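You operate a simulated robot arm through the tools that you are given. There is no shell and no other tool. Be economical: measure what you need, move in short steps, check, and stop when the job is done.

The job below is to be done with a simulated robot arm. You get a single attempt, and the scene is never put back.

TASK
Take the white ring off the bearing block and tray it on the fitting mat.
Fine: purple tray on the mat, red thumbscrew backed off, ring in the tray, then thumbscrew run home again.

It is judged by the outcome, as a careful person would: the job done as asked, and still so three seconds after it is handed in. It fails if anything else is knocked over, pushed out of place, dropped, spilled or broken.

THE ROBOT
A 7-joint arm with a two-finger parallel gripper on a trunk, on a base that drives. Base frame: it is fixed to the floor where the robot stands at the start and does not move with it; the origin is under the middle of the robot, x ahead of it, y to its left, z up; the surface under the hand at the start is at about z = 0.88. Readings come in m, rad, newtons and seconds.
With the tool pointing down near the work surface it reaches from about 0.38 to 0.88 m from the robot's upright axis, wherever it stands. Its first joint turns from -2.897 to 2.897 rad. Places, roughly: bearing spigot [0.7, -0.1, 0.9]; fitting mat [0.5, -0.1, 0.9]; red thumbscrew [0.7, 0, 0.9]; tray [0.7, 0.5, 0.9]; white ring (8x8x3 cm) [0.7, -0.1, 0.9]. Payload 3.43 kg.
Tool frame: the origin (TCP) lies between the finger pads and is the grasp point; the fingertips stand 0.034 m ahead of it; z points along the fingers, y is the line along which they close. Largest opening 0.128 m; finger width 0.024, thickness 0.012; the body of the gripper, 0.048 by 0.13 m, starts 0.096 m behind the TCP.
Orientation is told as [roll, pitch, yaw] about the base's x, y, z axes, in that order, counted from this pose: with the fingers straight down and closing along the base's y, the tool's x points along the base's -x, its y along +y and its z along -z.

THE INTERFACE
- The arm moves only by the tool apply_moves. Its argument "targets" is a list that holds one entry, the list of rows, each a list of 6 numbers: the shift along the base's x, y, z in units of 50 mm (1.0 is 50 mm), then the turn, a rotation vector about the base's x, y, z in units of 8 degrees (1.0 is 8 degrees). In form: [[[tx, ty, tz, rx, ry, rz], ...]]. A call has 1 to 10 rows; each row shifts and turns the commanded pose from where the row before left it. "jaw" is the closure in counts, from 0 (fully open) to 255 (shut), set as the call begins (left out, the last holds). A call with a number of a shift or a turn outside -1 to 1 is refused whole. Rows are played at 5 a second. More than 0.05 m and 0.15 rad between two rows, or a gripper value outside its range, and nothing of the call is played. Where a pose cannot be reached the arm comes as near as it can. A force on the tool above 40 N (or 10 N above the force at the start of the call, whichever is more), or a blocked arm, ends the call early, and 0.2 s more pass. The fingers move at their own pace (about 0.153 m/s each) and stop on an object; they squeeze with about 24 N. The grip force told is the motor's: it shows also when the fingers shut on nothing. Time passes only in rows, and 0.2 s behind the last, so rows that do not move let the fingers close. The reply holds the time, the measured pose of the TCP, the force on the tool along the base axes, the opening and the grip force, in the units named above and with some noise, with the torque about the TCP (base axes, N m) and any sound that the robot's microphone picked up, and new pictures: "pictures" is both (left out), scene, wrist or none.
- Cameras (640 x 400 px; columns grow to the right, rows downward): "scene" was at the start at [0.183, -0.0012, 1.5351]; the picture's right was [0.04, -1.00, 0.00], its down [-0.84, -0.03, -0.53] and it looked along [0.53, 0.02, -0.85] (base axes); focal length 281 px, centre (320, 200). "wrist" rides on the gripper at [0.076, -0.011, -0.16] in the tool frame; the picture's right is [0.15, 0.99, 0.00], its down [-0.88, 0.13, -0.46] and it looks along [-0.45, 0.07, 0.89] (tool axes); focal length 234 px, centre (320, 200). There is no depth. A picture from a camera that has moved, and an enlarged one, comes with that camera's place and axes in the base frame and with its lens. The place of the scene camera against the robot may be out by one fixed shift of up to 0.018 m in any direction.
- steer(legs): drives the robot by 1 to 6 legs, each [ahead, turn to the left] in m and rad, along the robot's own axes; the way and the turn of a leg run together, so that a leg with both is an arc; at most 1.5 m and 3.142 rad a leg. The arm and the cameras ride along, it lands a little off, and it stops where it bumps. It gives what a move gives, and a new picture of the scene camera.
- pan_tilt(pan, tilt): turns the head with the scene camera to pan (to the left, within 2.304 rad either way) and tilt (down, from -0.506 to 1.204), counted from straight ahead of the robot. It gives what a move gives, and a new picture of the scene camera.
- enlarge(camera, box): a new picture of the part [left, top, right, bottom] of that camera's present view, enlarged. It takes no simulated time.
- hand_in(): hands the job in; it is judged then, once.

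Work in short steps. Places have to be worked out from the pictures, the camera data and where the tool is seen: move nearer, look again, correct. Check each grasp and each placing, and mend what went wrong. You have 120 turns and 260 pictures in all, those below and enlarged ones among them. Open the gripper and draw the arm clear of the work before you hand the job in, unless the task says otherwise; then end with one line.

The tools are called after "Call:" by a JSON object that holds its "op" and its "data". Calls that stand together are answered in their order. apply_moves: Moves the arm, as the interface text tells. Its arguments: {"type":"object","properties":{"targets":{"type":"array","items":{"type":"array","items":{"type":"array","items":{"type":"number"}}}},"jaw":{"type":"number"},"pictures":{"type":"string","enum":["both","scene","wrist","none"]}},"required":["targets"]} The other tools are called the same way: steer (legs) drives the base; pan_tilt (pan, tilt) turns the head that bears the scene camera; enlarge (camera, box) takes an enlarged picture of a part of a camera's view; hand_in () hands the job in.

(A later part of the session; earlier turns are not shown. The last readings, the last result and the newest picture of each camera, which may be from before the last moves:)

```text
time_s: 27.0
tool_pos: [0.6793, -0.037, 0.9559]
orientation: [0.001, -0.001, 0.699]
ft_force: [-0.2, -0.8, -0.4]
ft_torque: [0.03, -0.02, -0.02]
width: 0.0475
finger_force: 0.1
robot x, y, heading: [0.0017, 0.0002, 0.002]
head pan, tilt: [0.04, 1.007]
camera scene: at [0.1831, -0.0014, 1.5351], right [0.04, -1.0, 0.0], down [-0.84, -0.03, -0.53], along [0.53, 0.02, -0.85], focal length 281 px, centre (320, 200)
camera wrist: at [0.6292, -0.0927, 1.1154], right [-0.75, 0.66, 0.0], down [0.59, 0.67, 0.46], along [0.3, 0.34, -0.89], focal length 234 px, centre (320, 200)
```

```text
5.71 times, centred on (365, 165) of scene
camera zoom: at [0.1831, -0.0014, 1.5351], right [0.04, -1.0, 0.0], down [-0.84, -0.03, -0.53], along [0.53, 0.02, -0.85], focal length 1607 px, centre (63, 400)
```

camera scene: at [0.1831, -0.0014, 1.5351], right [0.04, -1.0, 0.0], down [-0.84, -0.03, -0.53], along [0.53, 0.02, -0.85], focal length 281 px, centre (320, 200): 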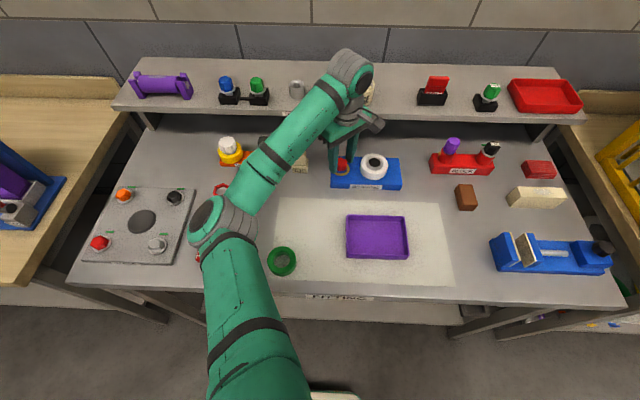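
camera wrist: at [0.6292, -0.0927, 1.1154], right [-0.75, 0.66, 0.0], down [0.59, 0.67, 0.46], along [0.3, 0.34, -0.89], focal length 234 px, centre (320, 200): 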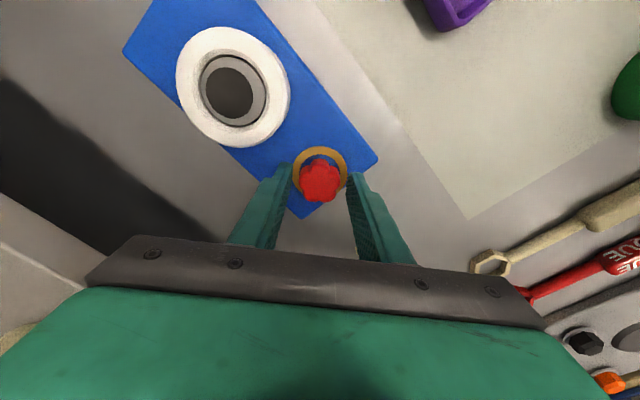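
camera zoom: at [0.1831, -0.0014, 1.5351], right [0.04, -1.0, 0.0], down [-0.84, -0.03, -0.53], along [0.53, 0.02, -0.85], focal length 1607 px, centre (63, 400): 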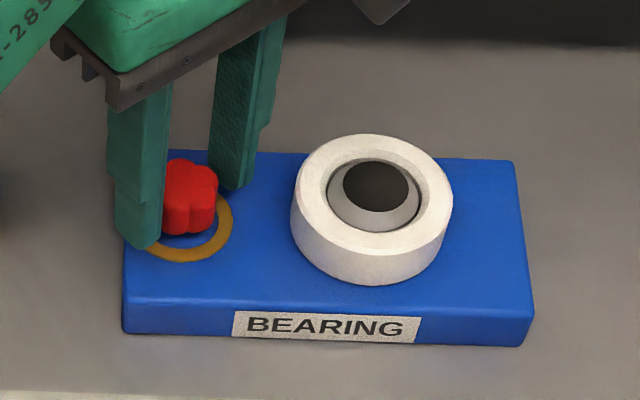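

The green tick is gone and an amber ring shows: not home. To be sure it is properly backed off I make another 80° stroke: swing back, regrip, turn.

Call:
{"op": "apply_moves", "data": {"targets": [[[0, 0.02, 0, 0, 0, -1], [0, 0, 0, 0, 0, -1], [0, 0, 0, 0, 0, -1], [0, 0, 0, 0, 0, -1], [0, 0, 0, 0, 0, -1], [0, 0, 0, 0, 0, -1], [0, 0, 0, 0, 0, -1], [0, 0, 0, 0, 0, -1], [0, 0, 0, 0, 0, -1], [0, 0, 0, 0, 0, -1]]], "pictures": "none"}}

Call:
{"op": "apply_moves", "data": {"targets": [[[0, 0, 0, 0, 0, 0], [0, 0, 0, 0, 0, 0], [0, 0, 0, 0, 0, 0]]], "pictures": "wrist", "jaw": 255}}

```text
time_s: 29.2
tool_pos: [0.6795, -0.0358, 0.9563]
orientation: [-0.001, 0.0, -0.7]
ft_force: [-0.3, 0.2, -0.8]
ft_torque: [0.03, 0.01, -0.02]
width: 0.0476
finger_force: 0.0
robot x, y, heading: [-0.003, 0.0021, -0.004]
head pan, tilt: [0.04, 1.007]
```

```text
time_s: 30.0
tool_pos: [0.6808, -0.0362, 0.9562]
orientation: [-0.001, 0.0, -0.697]
ft_force: [5.4, 5.0, -0.8]
ft_torque: [-0.18, 0.14, 0.02]
width: 0.0343
finger_force: 45.1
robot x, y, heading: [-0.0008, 0.0005, 0.002]
head pan, tilt: [0.04, 1.007]
camera wrist: at [0.6145, 0.006, 1.1155], right [0.52, 0.85, 0.0], down [0.76, -0.47, 0.46], along [0.39, -0.24, -0.89], focal length 234 px, centre (320, 200)
```

wrist: 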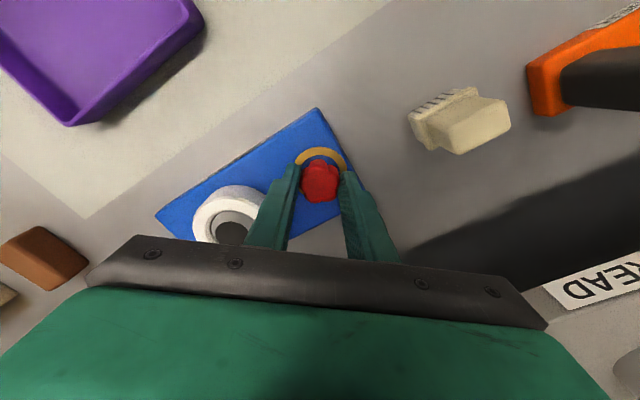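

Well centred now (≈7 N). I turn another 80°.

Call:
{"op": "apply_moves", "data": {"targets": [[[0, 0, 0, 0, 0, 1], [0, 0, 0, 0, 0, 1], [0, 0, 0.01, 0, 0, 1], [0, 0, 0, 0, 0, 1], [0, 0, 0.01, 0, 0, 1], [0, 0, 0, 0, 0, 1], [0, 0, 0.01, 0, 0, 1], [0, 0, 0, 0, 0, 1], [0, 0, 0.01, 0, 0, 1], [0, 0, 0, 0, 0, 1]]], "pictures": "wrist"}}

Call:
{"op": "enlarge", "data": {"camera": "wrist", "box": [240, 110, 400, 210]}}

```text
time_s: 32.1
tool_pos: [0.6796, -0.0371, 0.9552]
orientation: [0.0, 0.004, 0.6]
ft_force: [8.8, -4.5, -7.3]
ft_torque: [0.23, -0.23, -0.04]
width: 0.0344
finger_force: 45.4
robot x, y, heading: [0.0005, 0.0001, 0.004]
head pan, tilt: [0.04, 1.007]
stopped in row 10: the force on the tool passed its limit at 42 N (the readings are from after the stop); the commanded pose is now the measured one
camera wrist: at [0.6239, -0.0874, 1.116], right [-0.68, 0.73, 0.0], down [0.65, 0.61, 0.45], along [0.33, 0.31, -0.89], focal length 234 px, centre (320, 200)
```

wrist: 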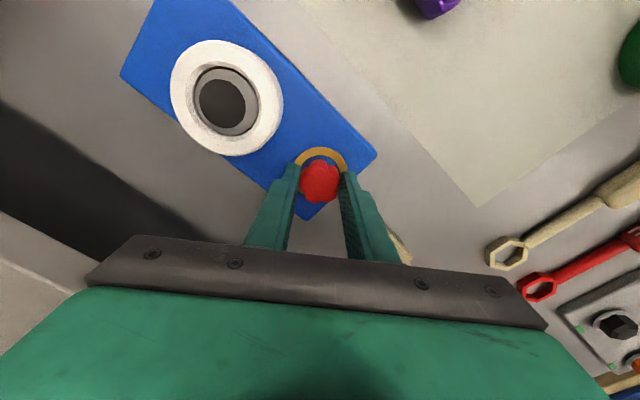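

```text
4.00 times, centred on (320, 160) of wrist
camera zoom: at [0.6239, -0.0874, 1.116], right [-0.68, 0.73, 0.0], down [0.65, 0.61, 0.45], along [0.33, 0.31, -0.89], focal length 937 px, centre (320, 360)
```

zoom: 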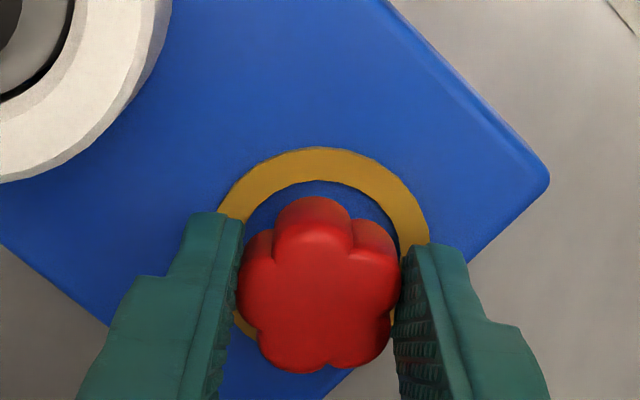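

It stopped at ~155° in total with the knob slipping slightly in the jaw, probably an end stop: backed off. I release, rise clear and check the block.

Call:
{"op": "apply_moves", "data": {"targets": [[[0, 0, 0, 0, 0, 0], [0, 0, 0, 0, 0, 0], [0, 0, 0.6, 0, 0, 0], [0, 0, 0.8, 0, 0, -1], [0, 0, 0.6, 0, 0, -1], [0, 0, 0, 0, 0, -1], [0, 0, 0, 0, 0, -1], [0, 0, 0, 0, 0, -0.3]]], "jaw": 150}}

Call:
{"op": "enlarge", "data": {"camera": "scene", "box": [315, 130, 415, 200]}}

Call:
{"op": "enlarge", "data": {"camera": "wrist", "box": [200, 80, 440, 230]}}

```text
time_s: 33.9
tool_pos: [0.6792, -0.0388, 1.0563]
orientation: [-0.002, 0.004, -0.001]
ft_force: [0.1, 0.2, 0.2]
ft_torque: [0.01, 0.01, 0.0]
width: 0.0526
finger_force: 0.1
robot x, y, heading: [-0.0045, 0.0002, 0.003]
head pan, tilt: [0.04, 1.007]
camera scene: at [0.1834, -0.0012, 1.5351], right [0.04, -1.0, 0.0], down [-0.84, -0.03, -0.53], along [0.53, 0.02, -0.85], focal length 281 px, centre (320, 200)
camera wrist: at [0.6035, -0.0468, 1.2162], right [-0.15, 0.99, 0.0], down [0.88, 0.13, 0.45], along [0.45, 0.07, -0.89], focal length 234 px, centre (320, 200)
```

scene: 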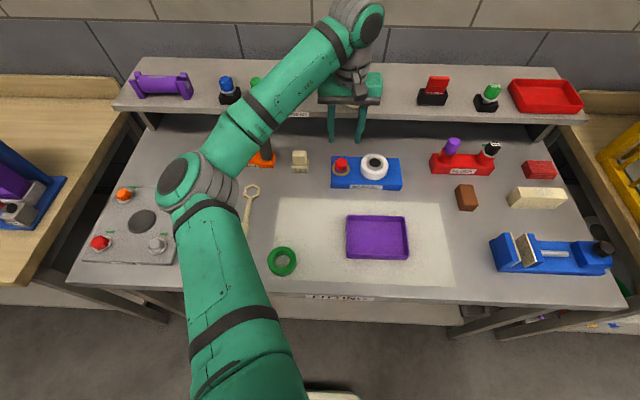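
wrist: 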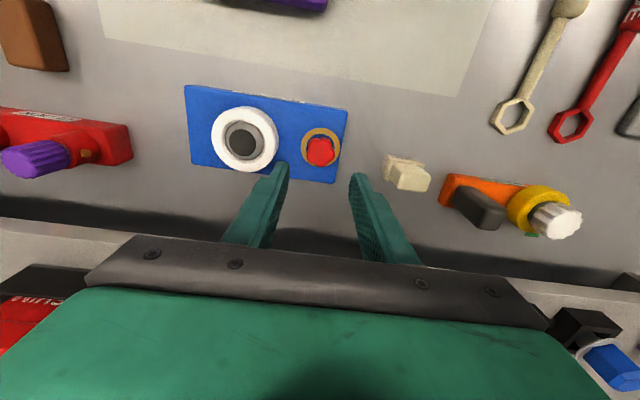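

```text
5.71 times, centred on (365, 165) of scene
camera zoom: at [0.1834, -0.0012, 1.5351], right [0.04, -1.0, 0.0], down [-0.84, -0.03, -0.53], along [0.53, 0.02, -0.85], focal length 1607 px, centre (63, 400)
```

zoom: 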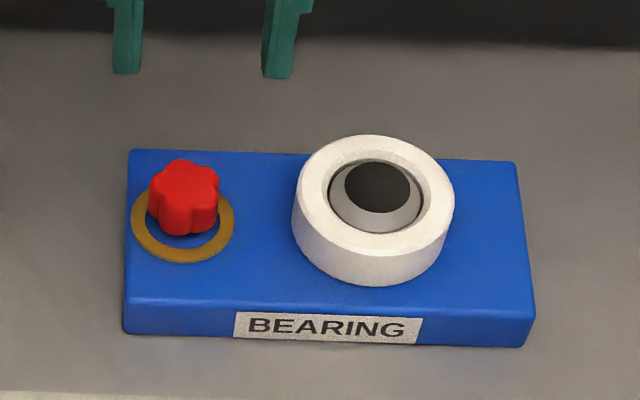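

```text
2.67 times, centred on (320, 155) of wrist
camera zoom: at [0.6035, -0.0468, 1.2162], right [-0.15, 0.99, 0.0], down [0.88, 0.13, 0.45], along [0.45, 0.07, -0.89], focal length 624 px, centre (320, 320)
```

zoom: 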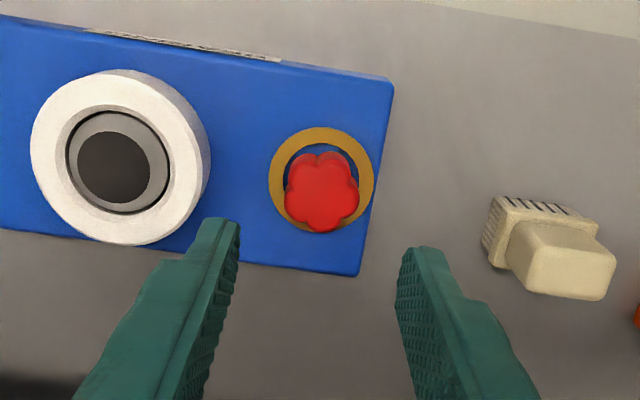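

The knob has risen a few mm and the full amber ring shows: it is backed off, and the block has stayed put. Next I position above the white ring at about (0.673, -0.124) with a 98 mm opening.

Call:
{"op": "apply_moves", "data": {"targets": [[[0, -0.9, 0, 0, 0, 0], [-0.12, -0.8, 0, 0, 0, 0], [0, 0, -0.6, 0, 0, 0], [0, 0, 0, 0, 0, 0]]], "jaw": 60}}

Call:
{"op": "enlarge", "data": {"camera": "wrist", "box": [200, 80, 440, 230]}}

```text
time_s: 34.9
tool_pos: [0.6715, -0.1231, 1.0278]
orientation: [-0.002, 0.004, -0.002]
ft_force: [-0.4, 0.2, -0.3]
ft_torque: [-0.02, 0.0, 0.03]
width: 0.098
finger_force: 0.1
robot x, y, heading: [-0.0008, -0.0005, 0.001]
head pan, tilt: [0.04, 1.007]
camera scene: at [0.1835, -0.0013, 1.5351], right [0.04, -1.0, 0.0], down [-0.84, -0.03, -0.53], along [0.53, 0.02, -0.85], focal length 281 px, centre (320, 200)
camera wrist: at [0.5966, -0.1327, 1.1875], right [-0.15, 0.99, 0.0], down [0.88, 0.13, 0.45], along [0.45, 0.07, -0.89], focal length 234 px, centre (320, 200)
```

scene: 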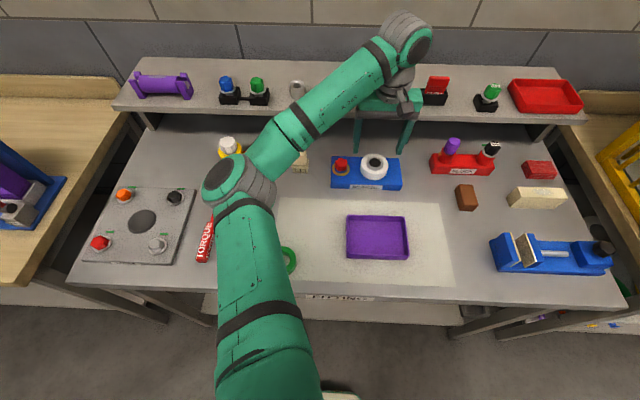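
wrist: 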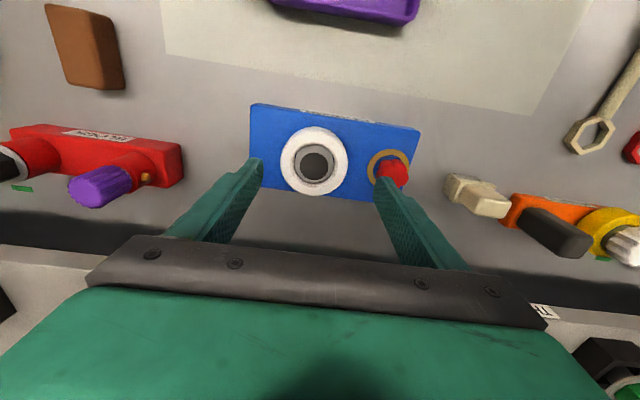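

```text
2.67 times, centred on (320, 155) of wrist
camera zoom: at [0.5966, -0.1327, 1.1875], right [-0.15, 0.99, 0.0], down [0.88, 0.13, 0.45], along [0.45, 0.07, -0.89], focal length 624 px, centre (320, 320)
```

zoom: 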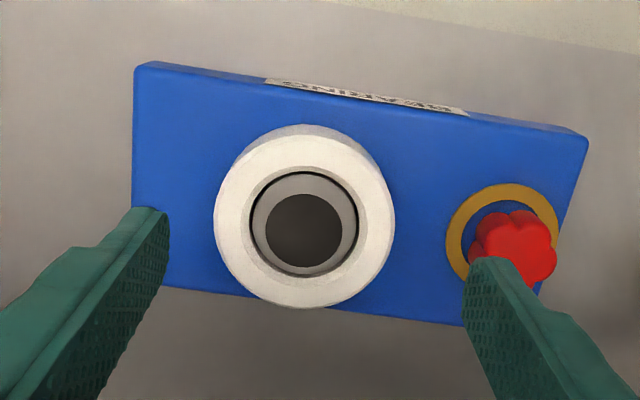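

Ring centre works out near (0.675, -0.127). I shift slightly and descend partway to check finger clearance to the knob.

Call:
{"op": "apply_moves", "data": {"targets": [[[0.05, -0.07, -0.4, 0, 0, 0], [0, 0, -0.5, 0, 0, 0], [0, 0, 0, 0, 0, 0]]]}}

Call:
{"op": "enlarge", "data": {"camera": "wrist", "box": [200, 80, 440, 230]}}

Call:
{"op": "enlarge", "data": {"camera": "scene", "box": [315, 120, 427, 190]}}

```text
time_s: 35.7
tool_pos: [0.6748, -0.1243, 0.9835]
orientation: [0.0, 0.003, 0.003]
ft_force: [-0.2, 0.7, -0.8]
ft_torque: [-0.02, 0.04, 0.0]
width: 0.098
finger_force: 0.1
robot x, y, heading: [-0.0035, 0.0017, 0.005]
head pan, tilt: [0.04, 1.007]
camera scene: at [0.1834, -0.0013, 1.5351], right [0.04, -1.0, 0.0], down [-0.84, -0.03, -0.53], along [0.53, 0.02, -0.85], focal length 281 px, centre (320, 200)
camera wrist: at [0.5998, -0.1345, 1.1425], right [-0.15, 0.99, 0.0], down [0.88, 0.13, 0.45], along [0.45, 0.07, -0.89], focal length 234 px, centre (320, 200)
```

scene: 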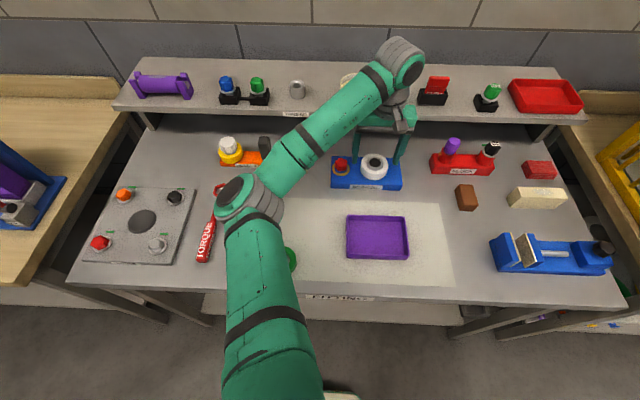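
wrist: 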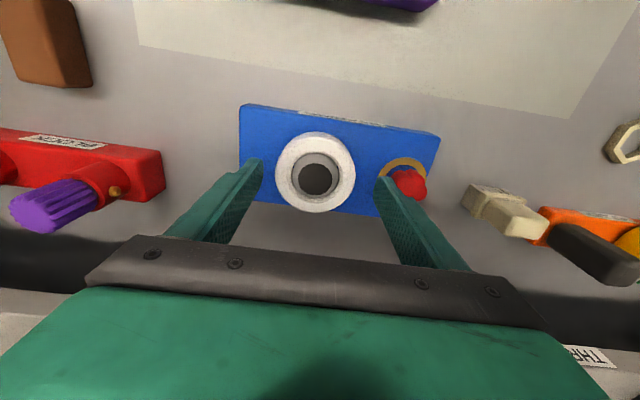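

```text
2.67 times, centred on (320, 155) of wrist
camera zoom: at [0.5998, -0.1345, 1.1425], right [-0.15, 0.99, 0.0], down [0.88, 0.13, 0.45], along [0.45, 0.07, -0.89], focal length 624 px, centre (320, 320)
```

zoom: 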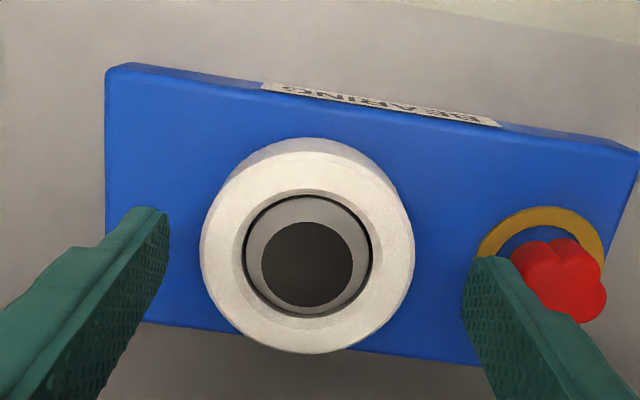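

```text
5.71 times, centred on (371, 155) of scene
camera zoom: at [0.1834, -0.0013, 1.5351], right [0.04, -1.0, 0.0], down [-0.84, -0.03, -0.53], along [0.53, 0.02, -0.85], focal length 1607 px, centre (29, 457)
```

zoom: 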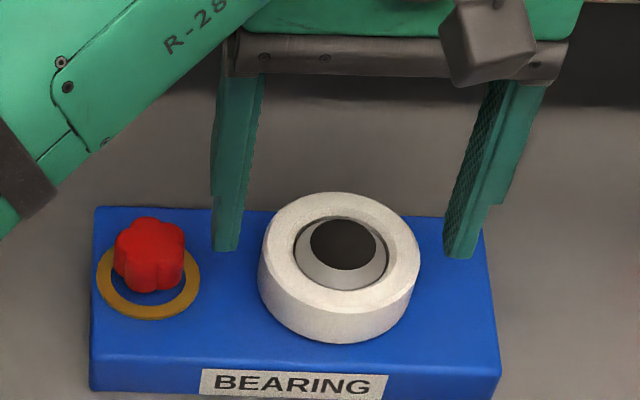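

Both fingers straddle the ring clear of the knob. I descend to z ≈ 0.957 and close.

Call:
{"op": "apply_moves", "data": {"targets": [[[0.04, -0.01, -0.3, 0, 0, 0], [0, 0, -0.2, 0, 0, 0], [0, 0, 0, 0, 0, 0]]], "pictures": "wrist"}}

Call:
{"op": "apply_moves", "data": {"targets": [[[0, 0, 0, 0, 0, 0], [0, 0, 0, 0, 0, 0], [0, 0, 0, 0, 0, 0]]], "pictures": "wrist", "jaw": 255}}

```text
time_s: 36.5
tool_pos: [0.6772, -0.1255, 0.957]
orientation: [-0.002, 0.004, 0.002]
ft_force: [0.2, 0.2, 0.1]
ft_torque: [0.01, 0.01, -0.01]
width: 0.0978
finger_force: 0.0
robot x, y, heading: [0.0006, -0.0015, -0.0]
head pan, tilt: [0.04, 1.007]
camera wrist: at [0.6021, -0.1357, 1.1167], right [-0.15, 0.99, 0.0], down [0.88, 0.13, 0.45], along [0.45, 0.07, -0.89], focal length 234 px, centre (320, 200)
```

wrist: 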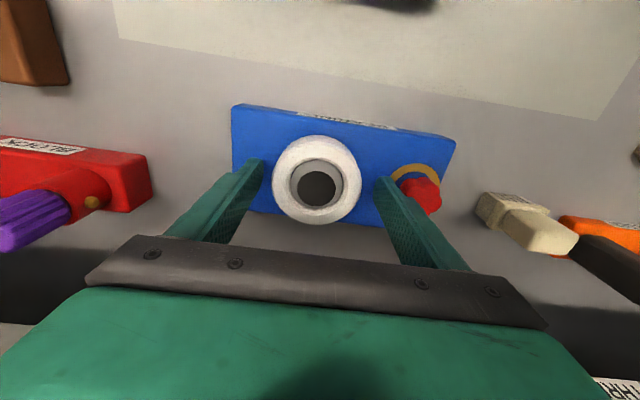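

```text
time_s: 37.3
tool_pos: [0.6782, -0.1272, 0.9568]
orientation: [-0.002, 0.004, -0.001]
ft_force: [1.8, -5.9, 1.0]
ft_torque: [-0.15, -0.01, -0.02]
width: 0.0716
finger_force: 24.1
robot x, y, heading: [0.0041, 0.0023, 0.0]
head pan, tilt: [0.04, 1.007]
camera wrist: at [0.6021, -0.1361, 1.1167], right [-0.15, 0.99, 0.0], down [0.88, 0.13, 0.45], along [0.45, 0.07, -0.89], focal length 234 px, centre (320, 200)
```

wrist: 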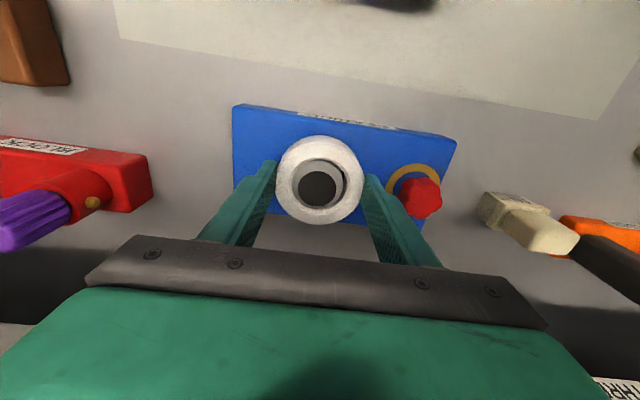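

The ring is gripped (71.6 mm) and slid a little within its clearance. I relieve it by 1 mm and lift 1 cm gently.

Call:
{"op": "apply_moves", "data": {"targets": [[[0, -0.025, 0, 0, 0, 0], [0, 0, 0.06, 0, 0, 0], [0, 0, 0.06, 0, 0, 0], [0, 0, 0.08, 0, 0, 0], [0, 0, 0, 0, 0, 0]]]}}

Call:
{"op": "enlarge", "data": {"camera": "scene", "box": [315, 120, 427, 190]}}

```text
time_s: 38.5
tool_pos: [0.6775, -0.127, 0.9676]
orientation: [0.001, 0.003, 0.001]
ft_force: [-0.2, -0.7, -1.5]
ft_torque: [0.02, 0.01, -0.01]
width: 0.0718
finger_force: 23.9
robot x, y, heading: [0.0035, 0.0008, -0.001]
head pan, tilt: [0.04, 1.007]
camera scene: at [0.1835, -0.0013, 1.5351], right [0.04, -1.0, 0.0], down [-0.84, -0.03, -0.53], along [0.53, 0.02, -0.85], focal length 281 px, centre (320, 200)
camera wrist: at [0.6019, -0.1369, 1.1263], right [-0.15, 0.99, 0.0], down [0.88, 0.13, 0.45], along [0.45, 0.07, -0.89], focal length 234 px, centre (320, 200)
```

scene: 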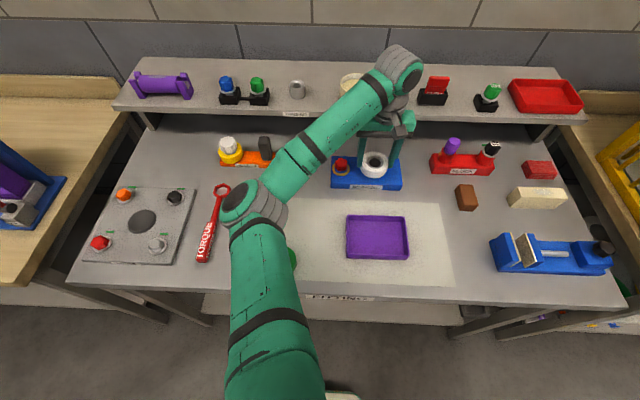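
wrist: 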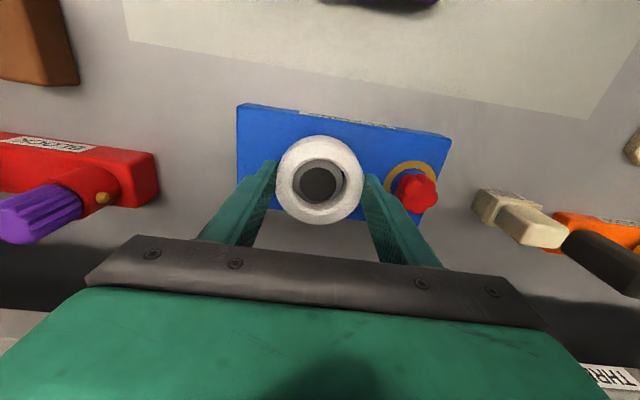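

```text
5.71 times, centred on (371, 155) of scene
camera zoom: at [0.1835, -0.0013, 1.5351], right [0.04, -1.0, 0.0], down [-0.84, -0.03, -0.53], along [0.53, 0.02, -0.85], focal length 1607 px, centre (29, 457)
```

zoom: 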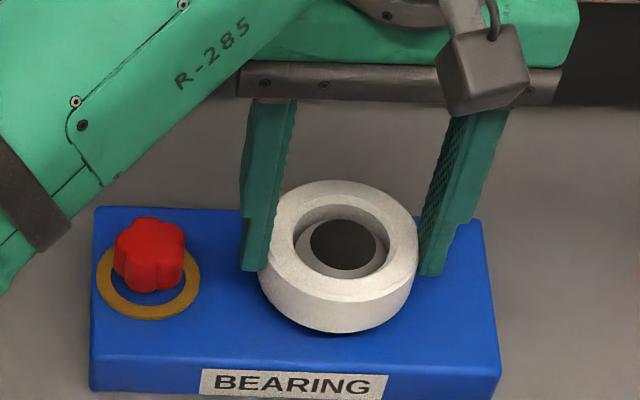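

The ring comes off freely. I lift clear and carry it over the tray.

Call:
{"op": "apply_moves", "data": {"targets": [[[0, 0, 0.5, 0, 0, 0], [0, 0, 0.8, 0, 0, 0], [0, 0, 0.6, 0, 0, 0], [-0.8, 0, 0, 0, 0, 0], [-0.8, 0, 0, 0, 0, 0], [-0.8, 0, 0, 0, 0, 0], [-0.8, 0, 0, 0, 0, 0], [-0.84, 0, 0, 0, 0, 0], [0, 0, 0, 0, 0, 0]]]}}

Call:
{"op": "enlarge", "data": {"camera": "wrist", "box": [200, 80, 440, 230]}}

```text
time_s: 40.5
tool_pos: [0.4748, -0.1259, 1.0629]
orientation: [-0.001, 0.003, 0.002]
ft_force: [-0.2, -0.1, -0.8]
ft_torque: [0.01, -0.05, 0.03]
width: 0.0719
finger_force: 24.0
robot x, y, heading: [0.0042, 0.0005, -0.0]
head pan, tilt: [0.04, 1.007]
camera scene: at [0.1834, -0.0013, 1.5351], right [0.04, -1.0, 0.0], down [-0.84, -0.03, -0.53], along [0.53, 0.02, -0.85], focal length 281 px, centre (320, 200)
camera wrist: at [0.3986, -0.1354, 1.222], right [-0.15, 0.99, 0.0], down [0.88, 0.13, 0.45], along [0.45, 0.07, -0.89], focal length 234 px, centre (320, 200)
```

scene: 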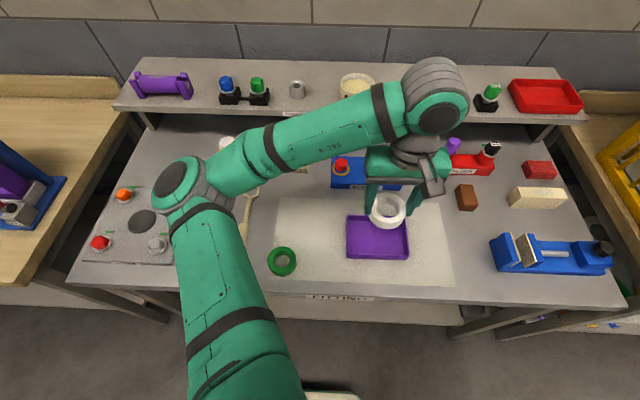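
wrist: 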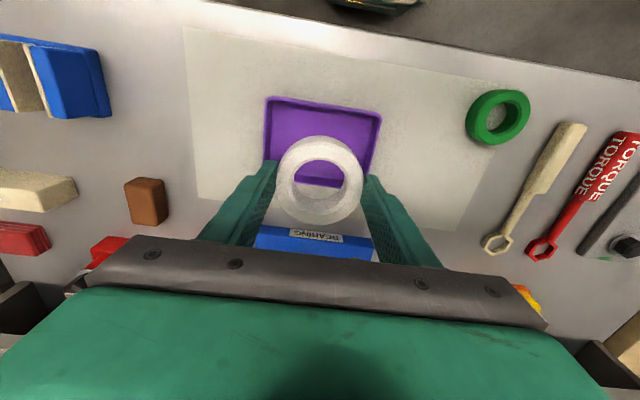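

```text
2.67 times, centred on (320, 155) of wrist
camera zoom: at [0.3986, -0.1354, 1.222], right [-0.15, 0.99, 0.0], down [0.88, 0.13, 0.45], along [0.45, 0.07, -0.89], focal length 624 px, centre (320, 320)
```

zoom: 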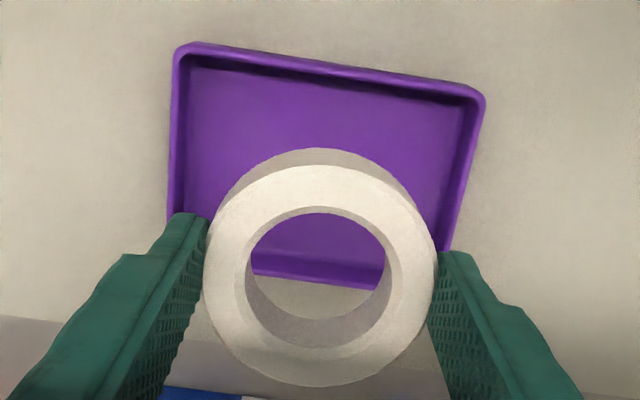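

Tray centre relative to the ring looks about 8 mm further in +x; y matches. I shift and lower to z ≈ 0.965, then look.

Call:
{"op": "apply_moves", "data": {"targets": [[[0.16, 0, -0.6, 0, 0, 0], [0, 0, -0.8, 0, 0, 0], [0, 0, -0.55, 0, 0, 0], [0, 0, 0, 0, 0, 0]]]}}

Call:
{"op": "enlarge", "data": {"camera": "wrist", "box": [200, 80, 440, 230]}}

Call:
{"op": "enlarge", "data": {"camera": "scene", "box": [320, 185, 440, 265]}}

```text
time_s: 41.5
tool_pos: [0.4831, -0.1256, 0.9643]
orientation: [0.001, 0.004, 0.001]
ft_force: [0.2, -0.1, -1.0]
ft_torque: [-0.01, 0.01, 0.03]
width: 0.0718
finger_force: 24.3
robot x, y, heading: [-0.0018, 0.0013, 0.003]
head pan, tilt: [0.04, 1.007]
camera scene: at [0.1834, -0.0013, 1.5351], right [0.04, -1.0, 0.0], down [-0.84, -0.03, -0.53], along [0.53, 0.02, -0.85], focal length 281 px, centre (320, 200)
camera wrist: at [0.4078, -0.1353, 1.124], right [-0.15, 0.99, 0.0], down [0.88, 0.13, 0.45], along [0.45, 0.07, -0.89], focal length 234 px, centre (320, 200)
```

scene: 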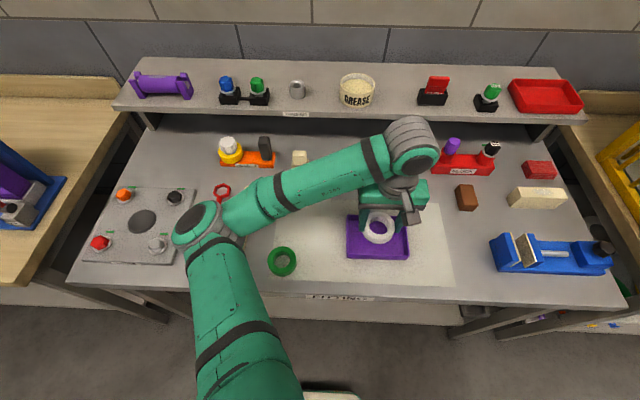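
wrist: 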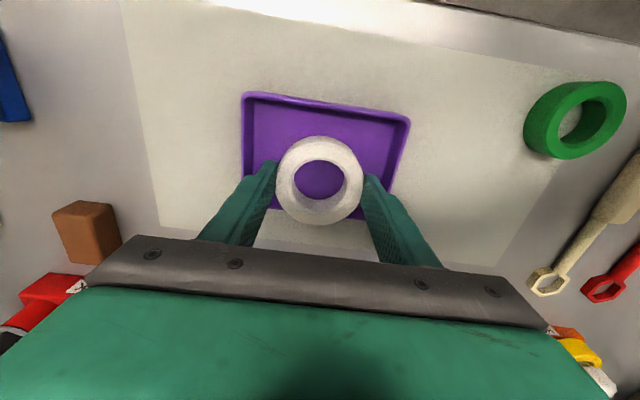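

```text
2.67 times, centred on (320, 155) of wrist
camera zoom: at [0.4078, -0.1353, 1.124], right [-0.15, 0.99, 0.0], down [0.88, 0.13, 0.45], along [0.45, 0.07, -0.89], focal length 624 px, centre (320, 320)
```

zoom: 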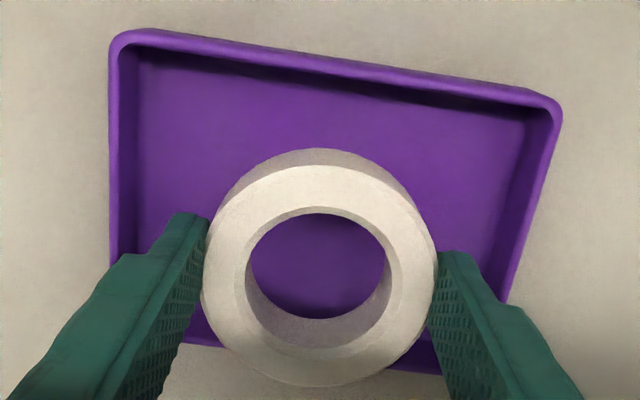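

```text
5.00 times, centred on (380, 225) of scene
camera zoom: at [0.1834, -0.0013, 1.5351], right [0.04, -1.0, 0.0], down [-0.84, -0.03, -0.53], along [0.53, 0.02, -0.85], focal length 1406 px, centre (20, 75)
```

zoom: 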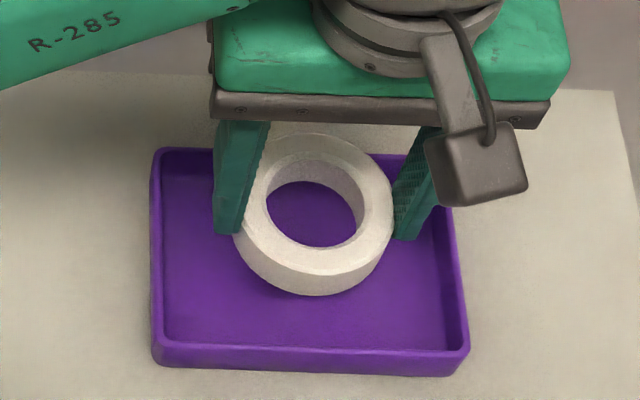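

Ring and tray centres coincide at about (0.481, -0.124). I lower into the tray, slowly at the end.

Call:
{"op": "apply_moves", "data": {"targets": [[[0, 0, -0.3, 0, 0, 0], [0, 0, -0.2, 0, 0, 0], [0, 0, -0.06, 0, 0, 0], [0, 0, -0.06, 0, 0, 0], [0, 0, 0, 0, 0, 0]]], "pictures": "none"}}

```text
time_s: 42.7
tool_pos: [0.4839, -0.1256, 0.9339]
orientation: [-0.001, 0.004, 0.0]
ft_force: [-0.7, 0.0, -1.5]
ft_torque: [-0.04, 0.02, 0.02]
width: 0.0716
finger_force: 24.2
robot x, y, heading: [0.0012, 0.0015, 0.003]
head pan, tilt: [0.04, 1.007]
```

Call:
{"op": "apply_moves", "data": {"targets": [[[0, 0, -0.04, 0, 0, 0], [0, 0, -0.04, 0, 0, 0], [0, 0, -0.03, 0, 0, 0], [0, 0, 0, 0, 0, 0]]], "pictures": "none"}}

```text
time_s: 43.7
tool_pos: [0.4836, -0.126, 0.9282]
orientation: [-0.001, 0.005, 0.001]
ft_force: [3.1, -0.3, 19.5]
ft_torque: [0.01, -0.04, 0.05]
width: 0.072
finger_force: 23.8
robot x, y, heading: [0.0018, -0.004, 0.0]
head pan, tilt: [0.04, 1.007]
```

Contact with the tray floor (≈20 N). I ease up 1 mm, open moderately and lift out.

Call:
{"op": "apply_moves", "data": {"targets": [[[0, 0, 0.025, 0, 0, 0]]], "pictures": "none"}}

Call:
{"op": "apply_moves", "data": {"targets": [[[0, 0, 0, 0, 0, 0], [0, 0, 0, 0, 0, 0], [0, 0, 0.4, 0, 0, 0], [0, 0, 0.8, 0, 0, 0], [0, 0, 0.9, 0, 0, 0], [0, 0, 0.6, 0, 0, 0], [0, 0, 0, 0, 0, 0]]], "jaw": 80}}

Call:
{"op": "enlarge", "data": {"camera": "scene", "box": [320, 185, 440, 265]}}

```text
time_s: 44.1
tool_pos: [0.4841, -0.1265, 0.9282]
orientation: [0.001, 0.006, 0.001]
ft_force: [1.2, 0.7, 2.3]
ft_torque: [-0.02, -0.12, 0.0]
width: 0.072
finger_force: 24.0
robot x, y, heading: [-0.0008, -0.0001, -0.0]
head pan, tilt: [0.04, 1.007]
```

```text
time_s: 45.7
tool_pos: [0.4823, -0.13, 1.0668]
orientation: [0.0, 0.003, 0.001]
ft_force: [0.2, 0.9, -0.6]
ft_torque: [-0.01, 0.01, 0.01]
width: 0.088
finger_force: 0.1
robot x, y, heading: [-0.0004, -0.0001, 0.002]
head pan, tilt: [0.04, 1.007]
camera scene: at [0.1834, -0.0013, 1.5351], right [0.04, -1.0, 0.0], down [-0.84, -0.03, -0.53], along [0.53, 0.02, -0.85], focal length 281 px, centre (320, 200)
camera wrist: at [0.4073, -0.1393, 1.2251], right [-0.15, 0.99, 0.0], down [0.88, 0.13, 0.45], along [0.45, 0.07, -0.89], focal length 234 px, centre (320, 200)
```

scene: 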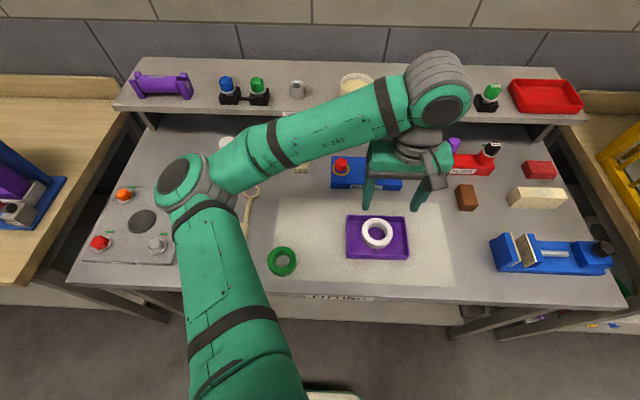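
wrist: 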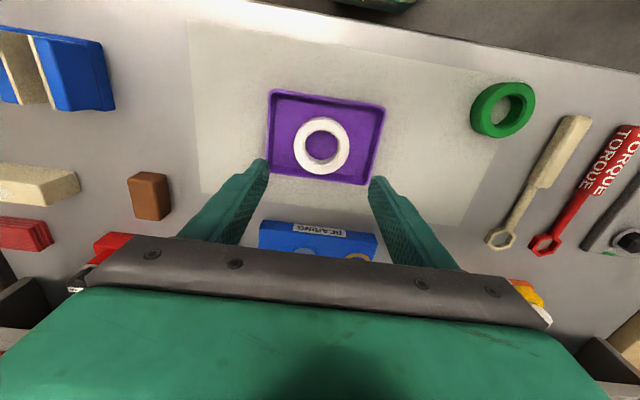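

```text
5.00 times, centred on (380, 225) of scene
camera zoom: at [0.1834, -0.0013, 1.5351], right [0.04, -1.0, 0.0], down [-0.84, -0.03, -0.53], along [0.53, 0.02, -0.85], focal length 1406 px, centre (20, 75)
```

zoom: 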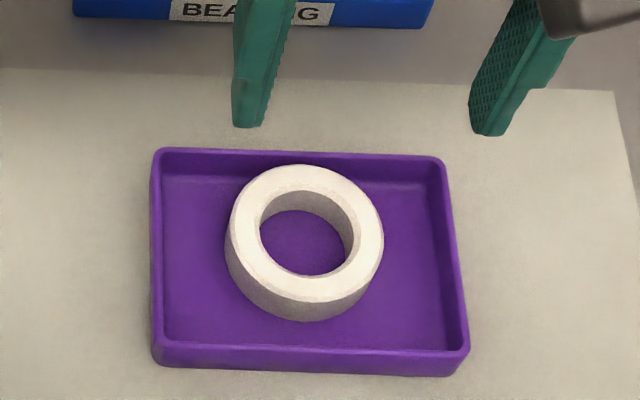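

The ring lies flat in the tray. Now I return to the thumbscrew, approaching with yaw +40° for clockwise strokes.

Call:
{"op": "apply_moves", "data": {"targets": [[[0.7, 0.3, 0, 0, 0, 0.5], [0.7, 0.3, 0, 0, 0, 0.5], [0.7, 0.3, 0, 0, 0, 0.5], [0.7, 0.3, 0, 0, 0, 0.5], [0.7, 0.3, 0, 0, 0, 0.5], [0.43, 0.3, 0, 0, 0, 0.5], [0, 0, -0.4, 0, 0, 1], [0, 0, -0.4, 0, 0, 1], [0, 0, 0, 0, 0, 0]]], "jaw": 150}}

Call:
{"op": "enlarge", "data": {"camera": "wrist", "box": [200, 80, 440, 230]}}

```text
time_s: 47.7
tool_pos: [0.681, -0.0358, 1.0262]
orientation: [-0.001, 0.006, 0.699]
ft_force: [-0.4, -0.4, -0.5]
ft_torque: [-0.02, 0.01, 0.02]
width: 0.0526
finger_force: 0.1
robot x, y, heading: [-0.0001, -0.001, 0.001]
head pan, tilt: [0.04, 1.007]
camera scene: at [0.1834, -0.0012, 1.5351], right [0.04, -1.0, 0.0], down [-0.84, -0.03, -0.53], along [0.53, 0.02, -0.85], focal length 281 px, centre (320, 200)
camera wrist: at [0.6308, -0.0922, 1.1852], right [-0.75, 0.66, 0.0], down [0.59, 0.67, 0.45], along [0.3, 0.34, -0.89], focal length 234 px, centre (320, 200)
```

scene: 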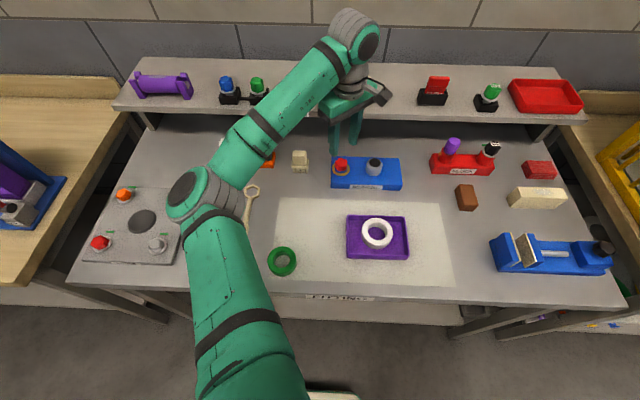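
wrist: 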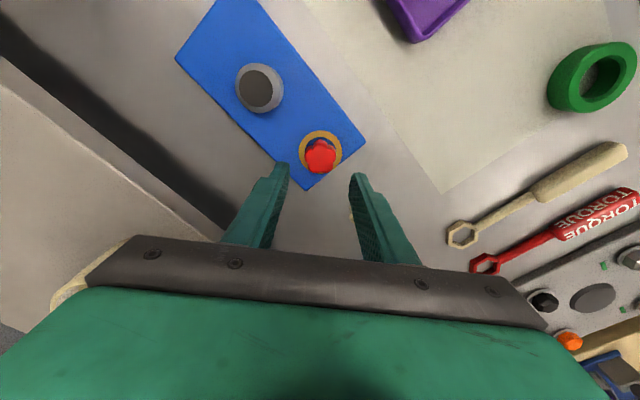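

```text
2.67 times, centred on (320, 155) of wrist
camera zoom: at [0.6308, -0.0922, 1.1852], right [-0.75, 0.66, 0.0], down [0.59, 0.67, 0.45], along [0.3, 0.34, -0.89], focal length 624 px, centre (320, 320)
```

zoom: 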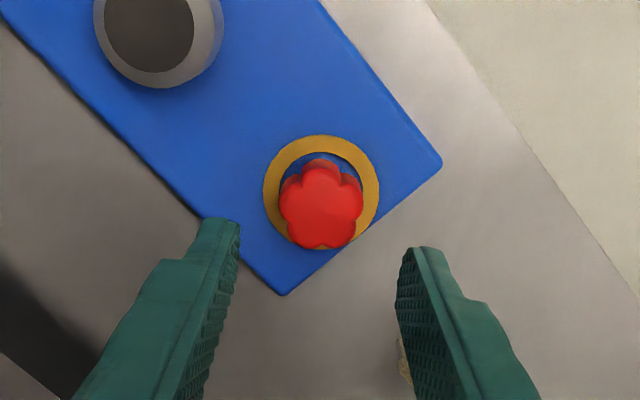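

Lined up over the knob. I descend to z ≈ 0.957 and look.

Call:
{"op": "apply_moves", "data": {"targets": [[[-0.03, 0, -0.5, 0, 0, 0], [0, 0, -0.5, 0, 0, 0], [0, 0, -0.25, 0, 0, 0], [0, 0, -0.12, 0, 0, 0], [0, 0, 0, 0, 0, 0]]], "pictures": "wrist"}}

Call:
{"op": "enlarge", "data": {"camera": "wrist", "box": [240, 110, 400, 210]}}

```text
time_s: 48.9
tool_pos: [0.6808, -0.0371, 0.9562]
orientation: [-0.002, 0.004, 0.698]
ft_force: [-0.6, -0.2, -0.5]
ft_torque: [0.01, 0.0, 0.0]
width: 0.053
finger_force: 0.1
robot x, y, heading: [0.0005, -0.0025, -0.0]
head pan, tilt: [0.04, 1.007]
camera wrist: at [0.6293, -0.0923, 1.1161], right [-0.75, 0.66, 0.0], down [0.59, 0.67, 0.45], along [0.3, 0.34, -0.89], focal length 234 px, centre (320, 200)
```

wrist: 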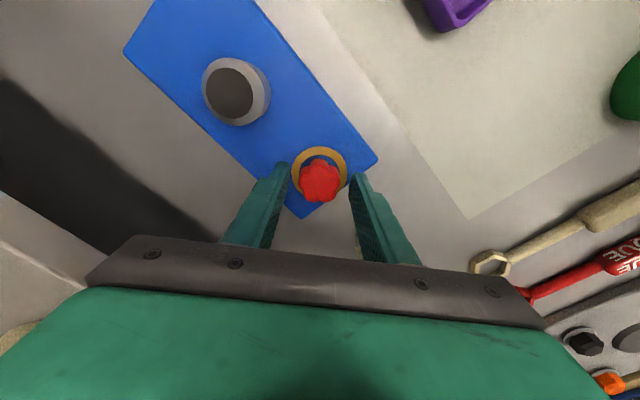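

```text
4.00 times, centred on (320, 160) of wrist
camera zoom: at [0.6293, -0.0923, 1.1161], right [-0.75, 0.66, 0.0], down [0.59, 0.67, 0.45], along [0.3, 0.34, -0.89], focal length 937 px, centre (320, 360)
```

zoom: 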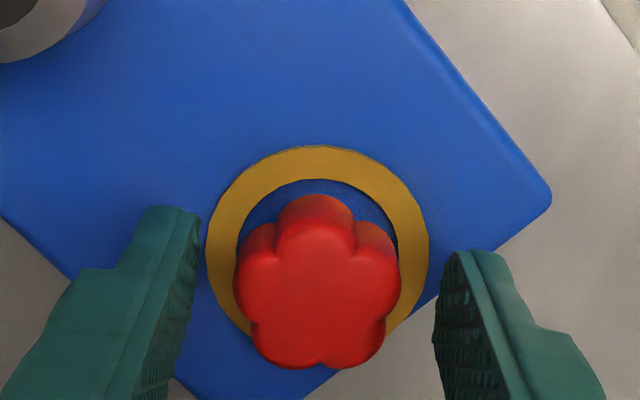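

I close on the knob.

Call:
{"op": "apply_moves", "data": {"targets": [[[0, 0, 0, 0, 0, 0], [0, 0, 0, 0, 0, 0], [0, 0, 0, 0, 0, 0]]], "pictures": "none", "jaw": 255}}

```text
time_s: 49.7
tool_pos: [0.6801, -0.0372, 0.9565]
orientation: [-0.002, 0.003, 0.698]
ft_force: [6.5, -3.6, -0.6]
ft_torque: [0.21, -0.04, -0.02]
width: 0.0339
finger_force: 44.8
robot x, y, heading: [0.0009, -0.0019, -0.001]
head pan, tilt: [0.04, 1.007]
```

Centred (≈7 N). I turn 80° clockwise.

Call:
{"op": "apply_moves", "data": {"targets": [[[0, 0, 0, 0, 0, -1], [0, 0, 0, 0, 0, -1], [0, 0, -0.01, 0, 0, -1], [0, 0, 0, 0, 0, -1], [0, 0, -0.01, 0, 0, -1], [0, 0, 0, 0, 0, -1], [0, 0, -0.01, 0, 0, -1], [0, 0, 0, 0, 0, -1], [0, 0, 0, 0, 0, -1], [0, 0, 0, 0, 0, -1]]], "pictures": "wrist"}}

Call:
{"op": "enlarge", "data": {"camera": "wrist", "box": [240, 110, 400, 210]}}

```text
time_s: 51.5
tool_pos: [0.6793, -0.0362, 0.9552]
orientation: [0.0, 0.0, -0.39]
ft_force: [-3.7, -0.3, 2.1]
ft_torque: [-0.45, 0.02, 0.0]
width: 0.034
finger_force: 45.0
robot x, y, heading: [-0.0005, -0.0016, 0.006]
head pan, tilt: [0.04, 1.007]
stopped in row 9: the force on the tool passed its limit at 40 N (the readings are from after the stop); the commanded pose is now the measured one
camera wrist: at [0.6053, -0.016, 1.1156], right [0.24, 0.97, 0.0], down [0.86, -0.21, 0.46], along [0.44, -0.11, -0.89], focal length 234 px, centre (320, 200)
```

wrist: 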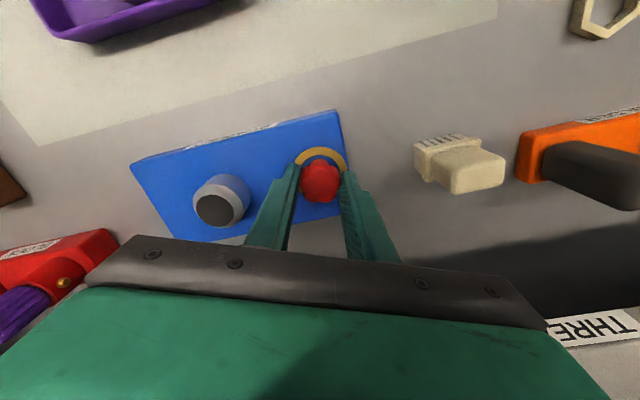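

```text
4.00 times, centred on (320, 160) of wrist
camera zoom: at [0.6053, -0.016, 1.1156], right [0.24, 0.97, 0.0], down [0.86, -0.21, 0.46], along [0.44, -0.11, -0.89], focal length 937 px, centre (320, 360)
```

zoom: 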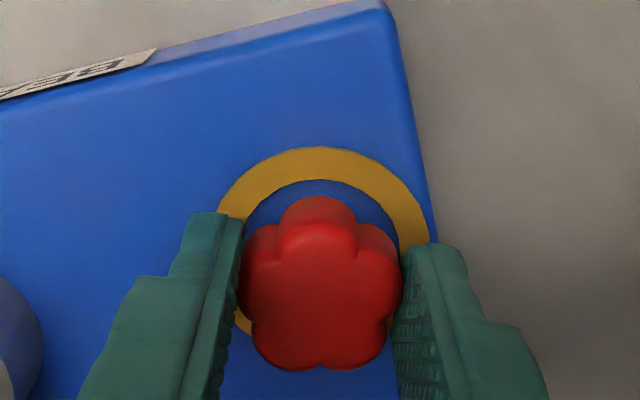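

The side load built up, without slipping. The commanded pose is re-synced, so I continue the last 18° slowly.

Call:
{"op": "apply_moves", "data": {"targets": [[[0, 0, 0, 0, 0, -0.5], [0, 0, 0, 0, 0, -0.5], [0, 0, 0, 0, 0, -0.5], [0, 0, 0, 0, 0, -0.5], [0, 0, 0, 0, 0, 0]]], "pictures": "none"}}

Call:
{"op": "apply_moves", "data": {"targets": [[[0, 0, 0, 0, 0, 0], [0, 0, 0, 0, 0, 0], [0, 0, 0, 0, 0, 0]]], "jaw": 160, "pictures": "wrist"}}

Call:
{"op": "enlarge", "data": {"camera": "wrist", "box": [240, 110, 400, 210]}}

```text
time_s: 52.7
tool_pos: [0.6793, -0.0341, 0.9561]
orientation: [0.004, 0.001, -0.668]
ft_force: [1.6, 7.8, 5.6]
ft_torque: [0.14, 0.35, 0.0]
width: 0.0341
finger_force: 44.4
robot x, y, heading: [0.0013, -0.003, 0.002]
head pan, tilt: [0.04, 1.007]
```

```text
time_s: 53.5
tool_pos: [0.6803, -0.0364, 0.9564]
orientation: [0.0, 0.0, -0.669]
ft_force: [0.2, 0.5, 1.1]
ft_torque: [0.0, 0.01, 0.04]
width: 0.0476
finger_force: 0.0
robot x, y, heading: [0.0011, 0.0043, 0.004]
head pan, tilt: [0.04, 1.007]
camera wrist: at [0.6132, 0.0032, 1.1153], right [0.5, 0.87, 0.0], down [0.77, -0.44, 0.46], along [0.4, -0.23, -0.89], focal length 234 px, centre (320, 200)
```

wrist: 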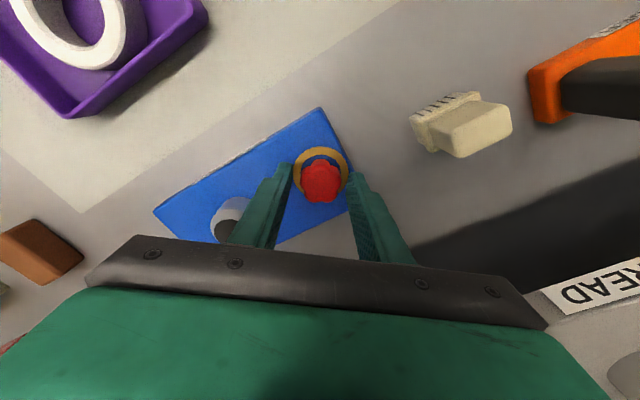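

```text
4.00 times, centred on (320, 160) of wrist
camera zoom: at [0.6132, 0.0032, 1.1153], right [0.5, 0.87, 0.0], down [0.77, -0.44, 0.46], along [0.4, -0.23, -0.89], focal length 937 px, centre (320, 360)
```

zoom: 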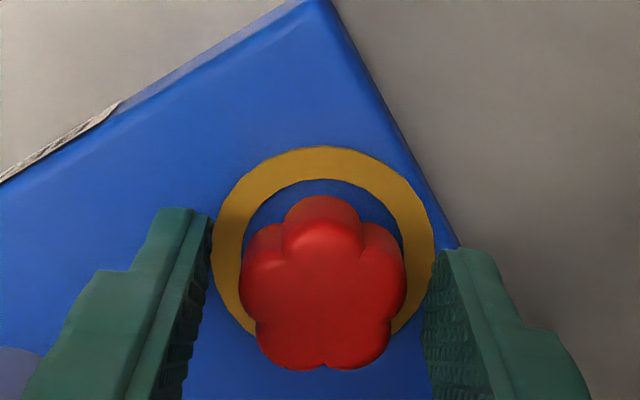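

Turned 78° clockwise, still amber as expected. I swing back, regrip and make the second stroke.

Call:
{"op": "apply_moves", "data": {"targets": [[[0, 0, -0.01, 0, 0, 1], [0, 0, 0, 0, 0, 1], [0, 0, 0, 0, 0, 1], [0, 0, 0, 0, 0, 1], [0, 0, 0, 0, 0, 1], [0, 0, 0, 0, 0, 1], [0, 0, 0, 0, 0, 1], [0, 0, 0, 0, 0, 1], [0, 0, 0, 0, 0, 1], [0, 0, 0, 0, 0, 0.8]]], "pictures": "none"}}

Call:
{"op": "apply_moves", "data": {"targets": [[[0, 0, 0, 0, 0, 0], [0, 0, 0, 0, 0, 0], [0, 0, 0, 0, 0, 0]]], "pictures": "none", "jaw": 255}}

```text
time_s: 55.7
tool_pos: [0.681, -0.0357, 0.9557]
orientation: [0.002, 0.0, 0.701]
ft_force: [-1.0, 0.6, 0.1]
ft_torque: [0.02, -0.02, 0.01]
width: 0.0479
finger_force: 0.0
robot x, y, heading: [-0.0024, 0.0017, -0.001]
head pan, tilt: [0.04, 1.007]
```

```text
time_s: 56.5
tool_pos: [0.6818, -0.0371, 0.9555]
orientation: [-0.001, 0.0, 0.7]
ft_force: [9.3, -9.7, -1.5]
ft_torque: [-0.23, -0.35, -0.02]
width: 0.0334
finger_force: 44.9
robot x, y, heading: [0.0007, -0.0023, 0.0]
head pan, tilt: [0.04, 1.007]
```

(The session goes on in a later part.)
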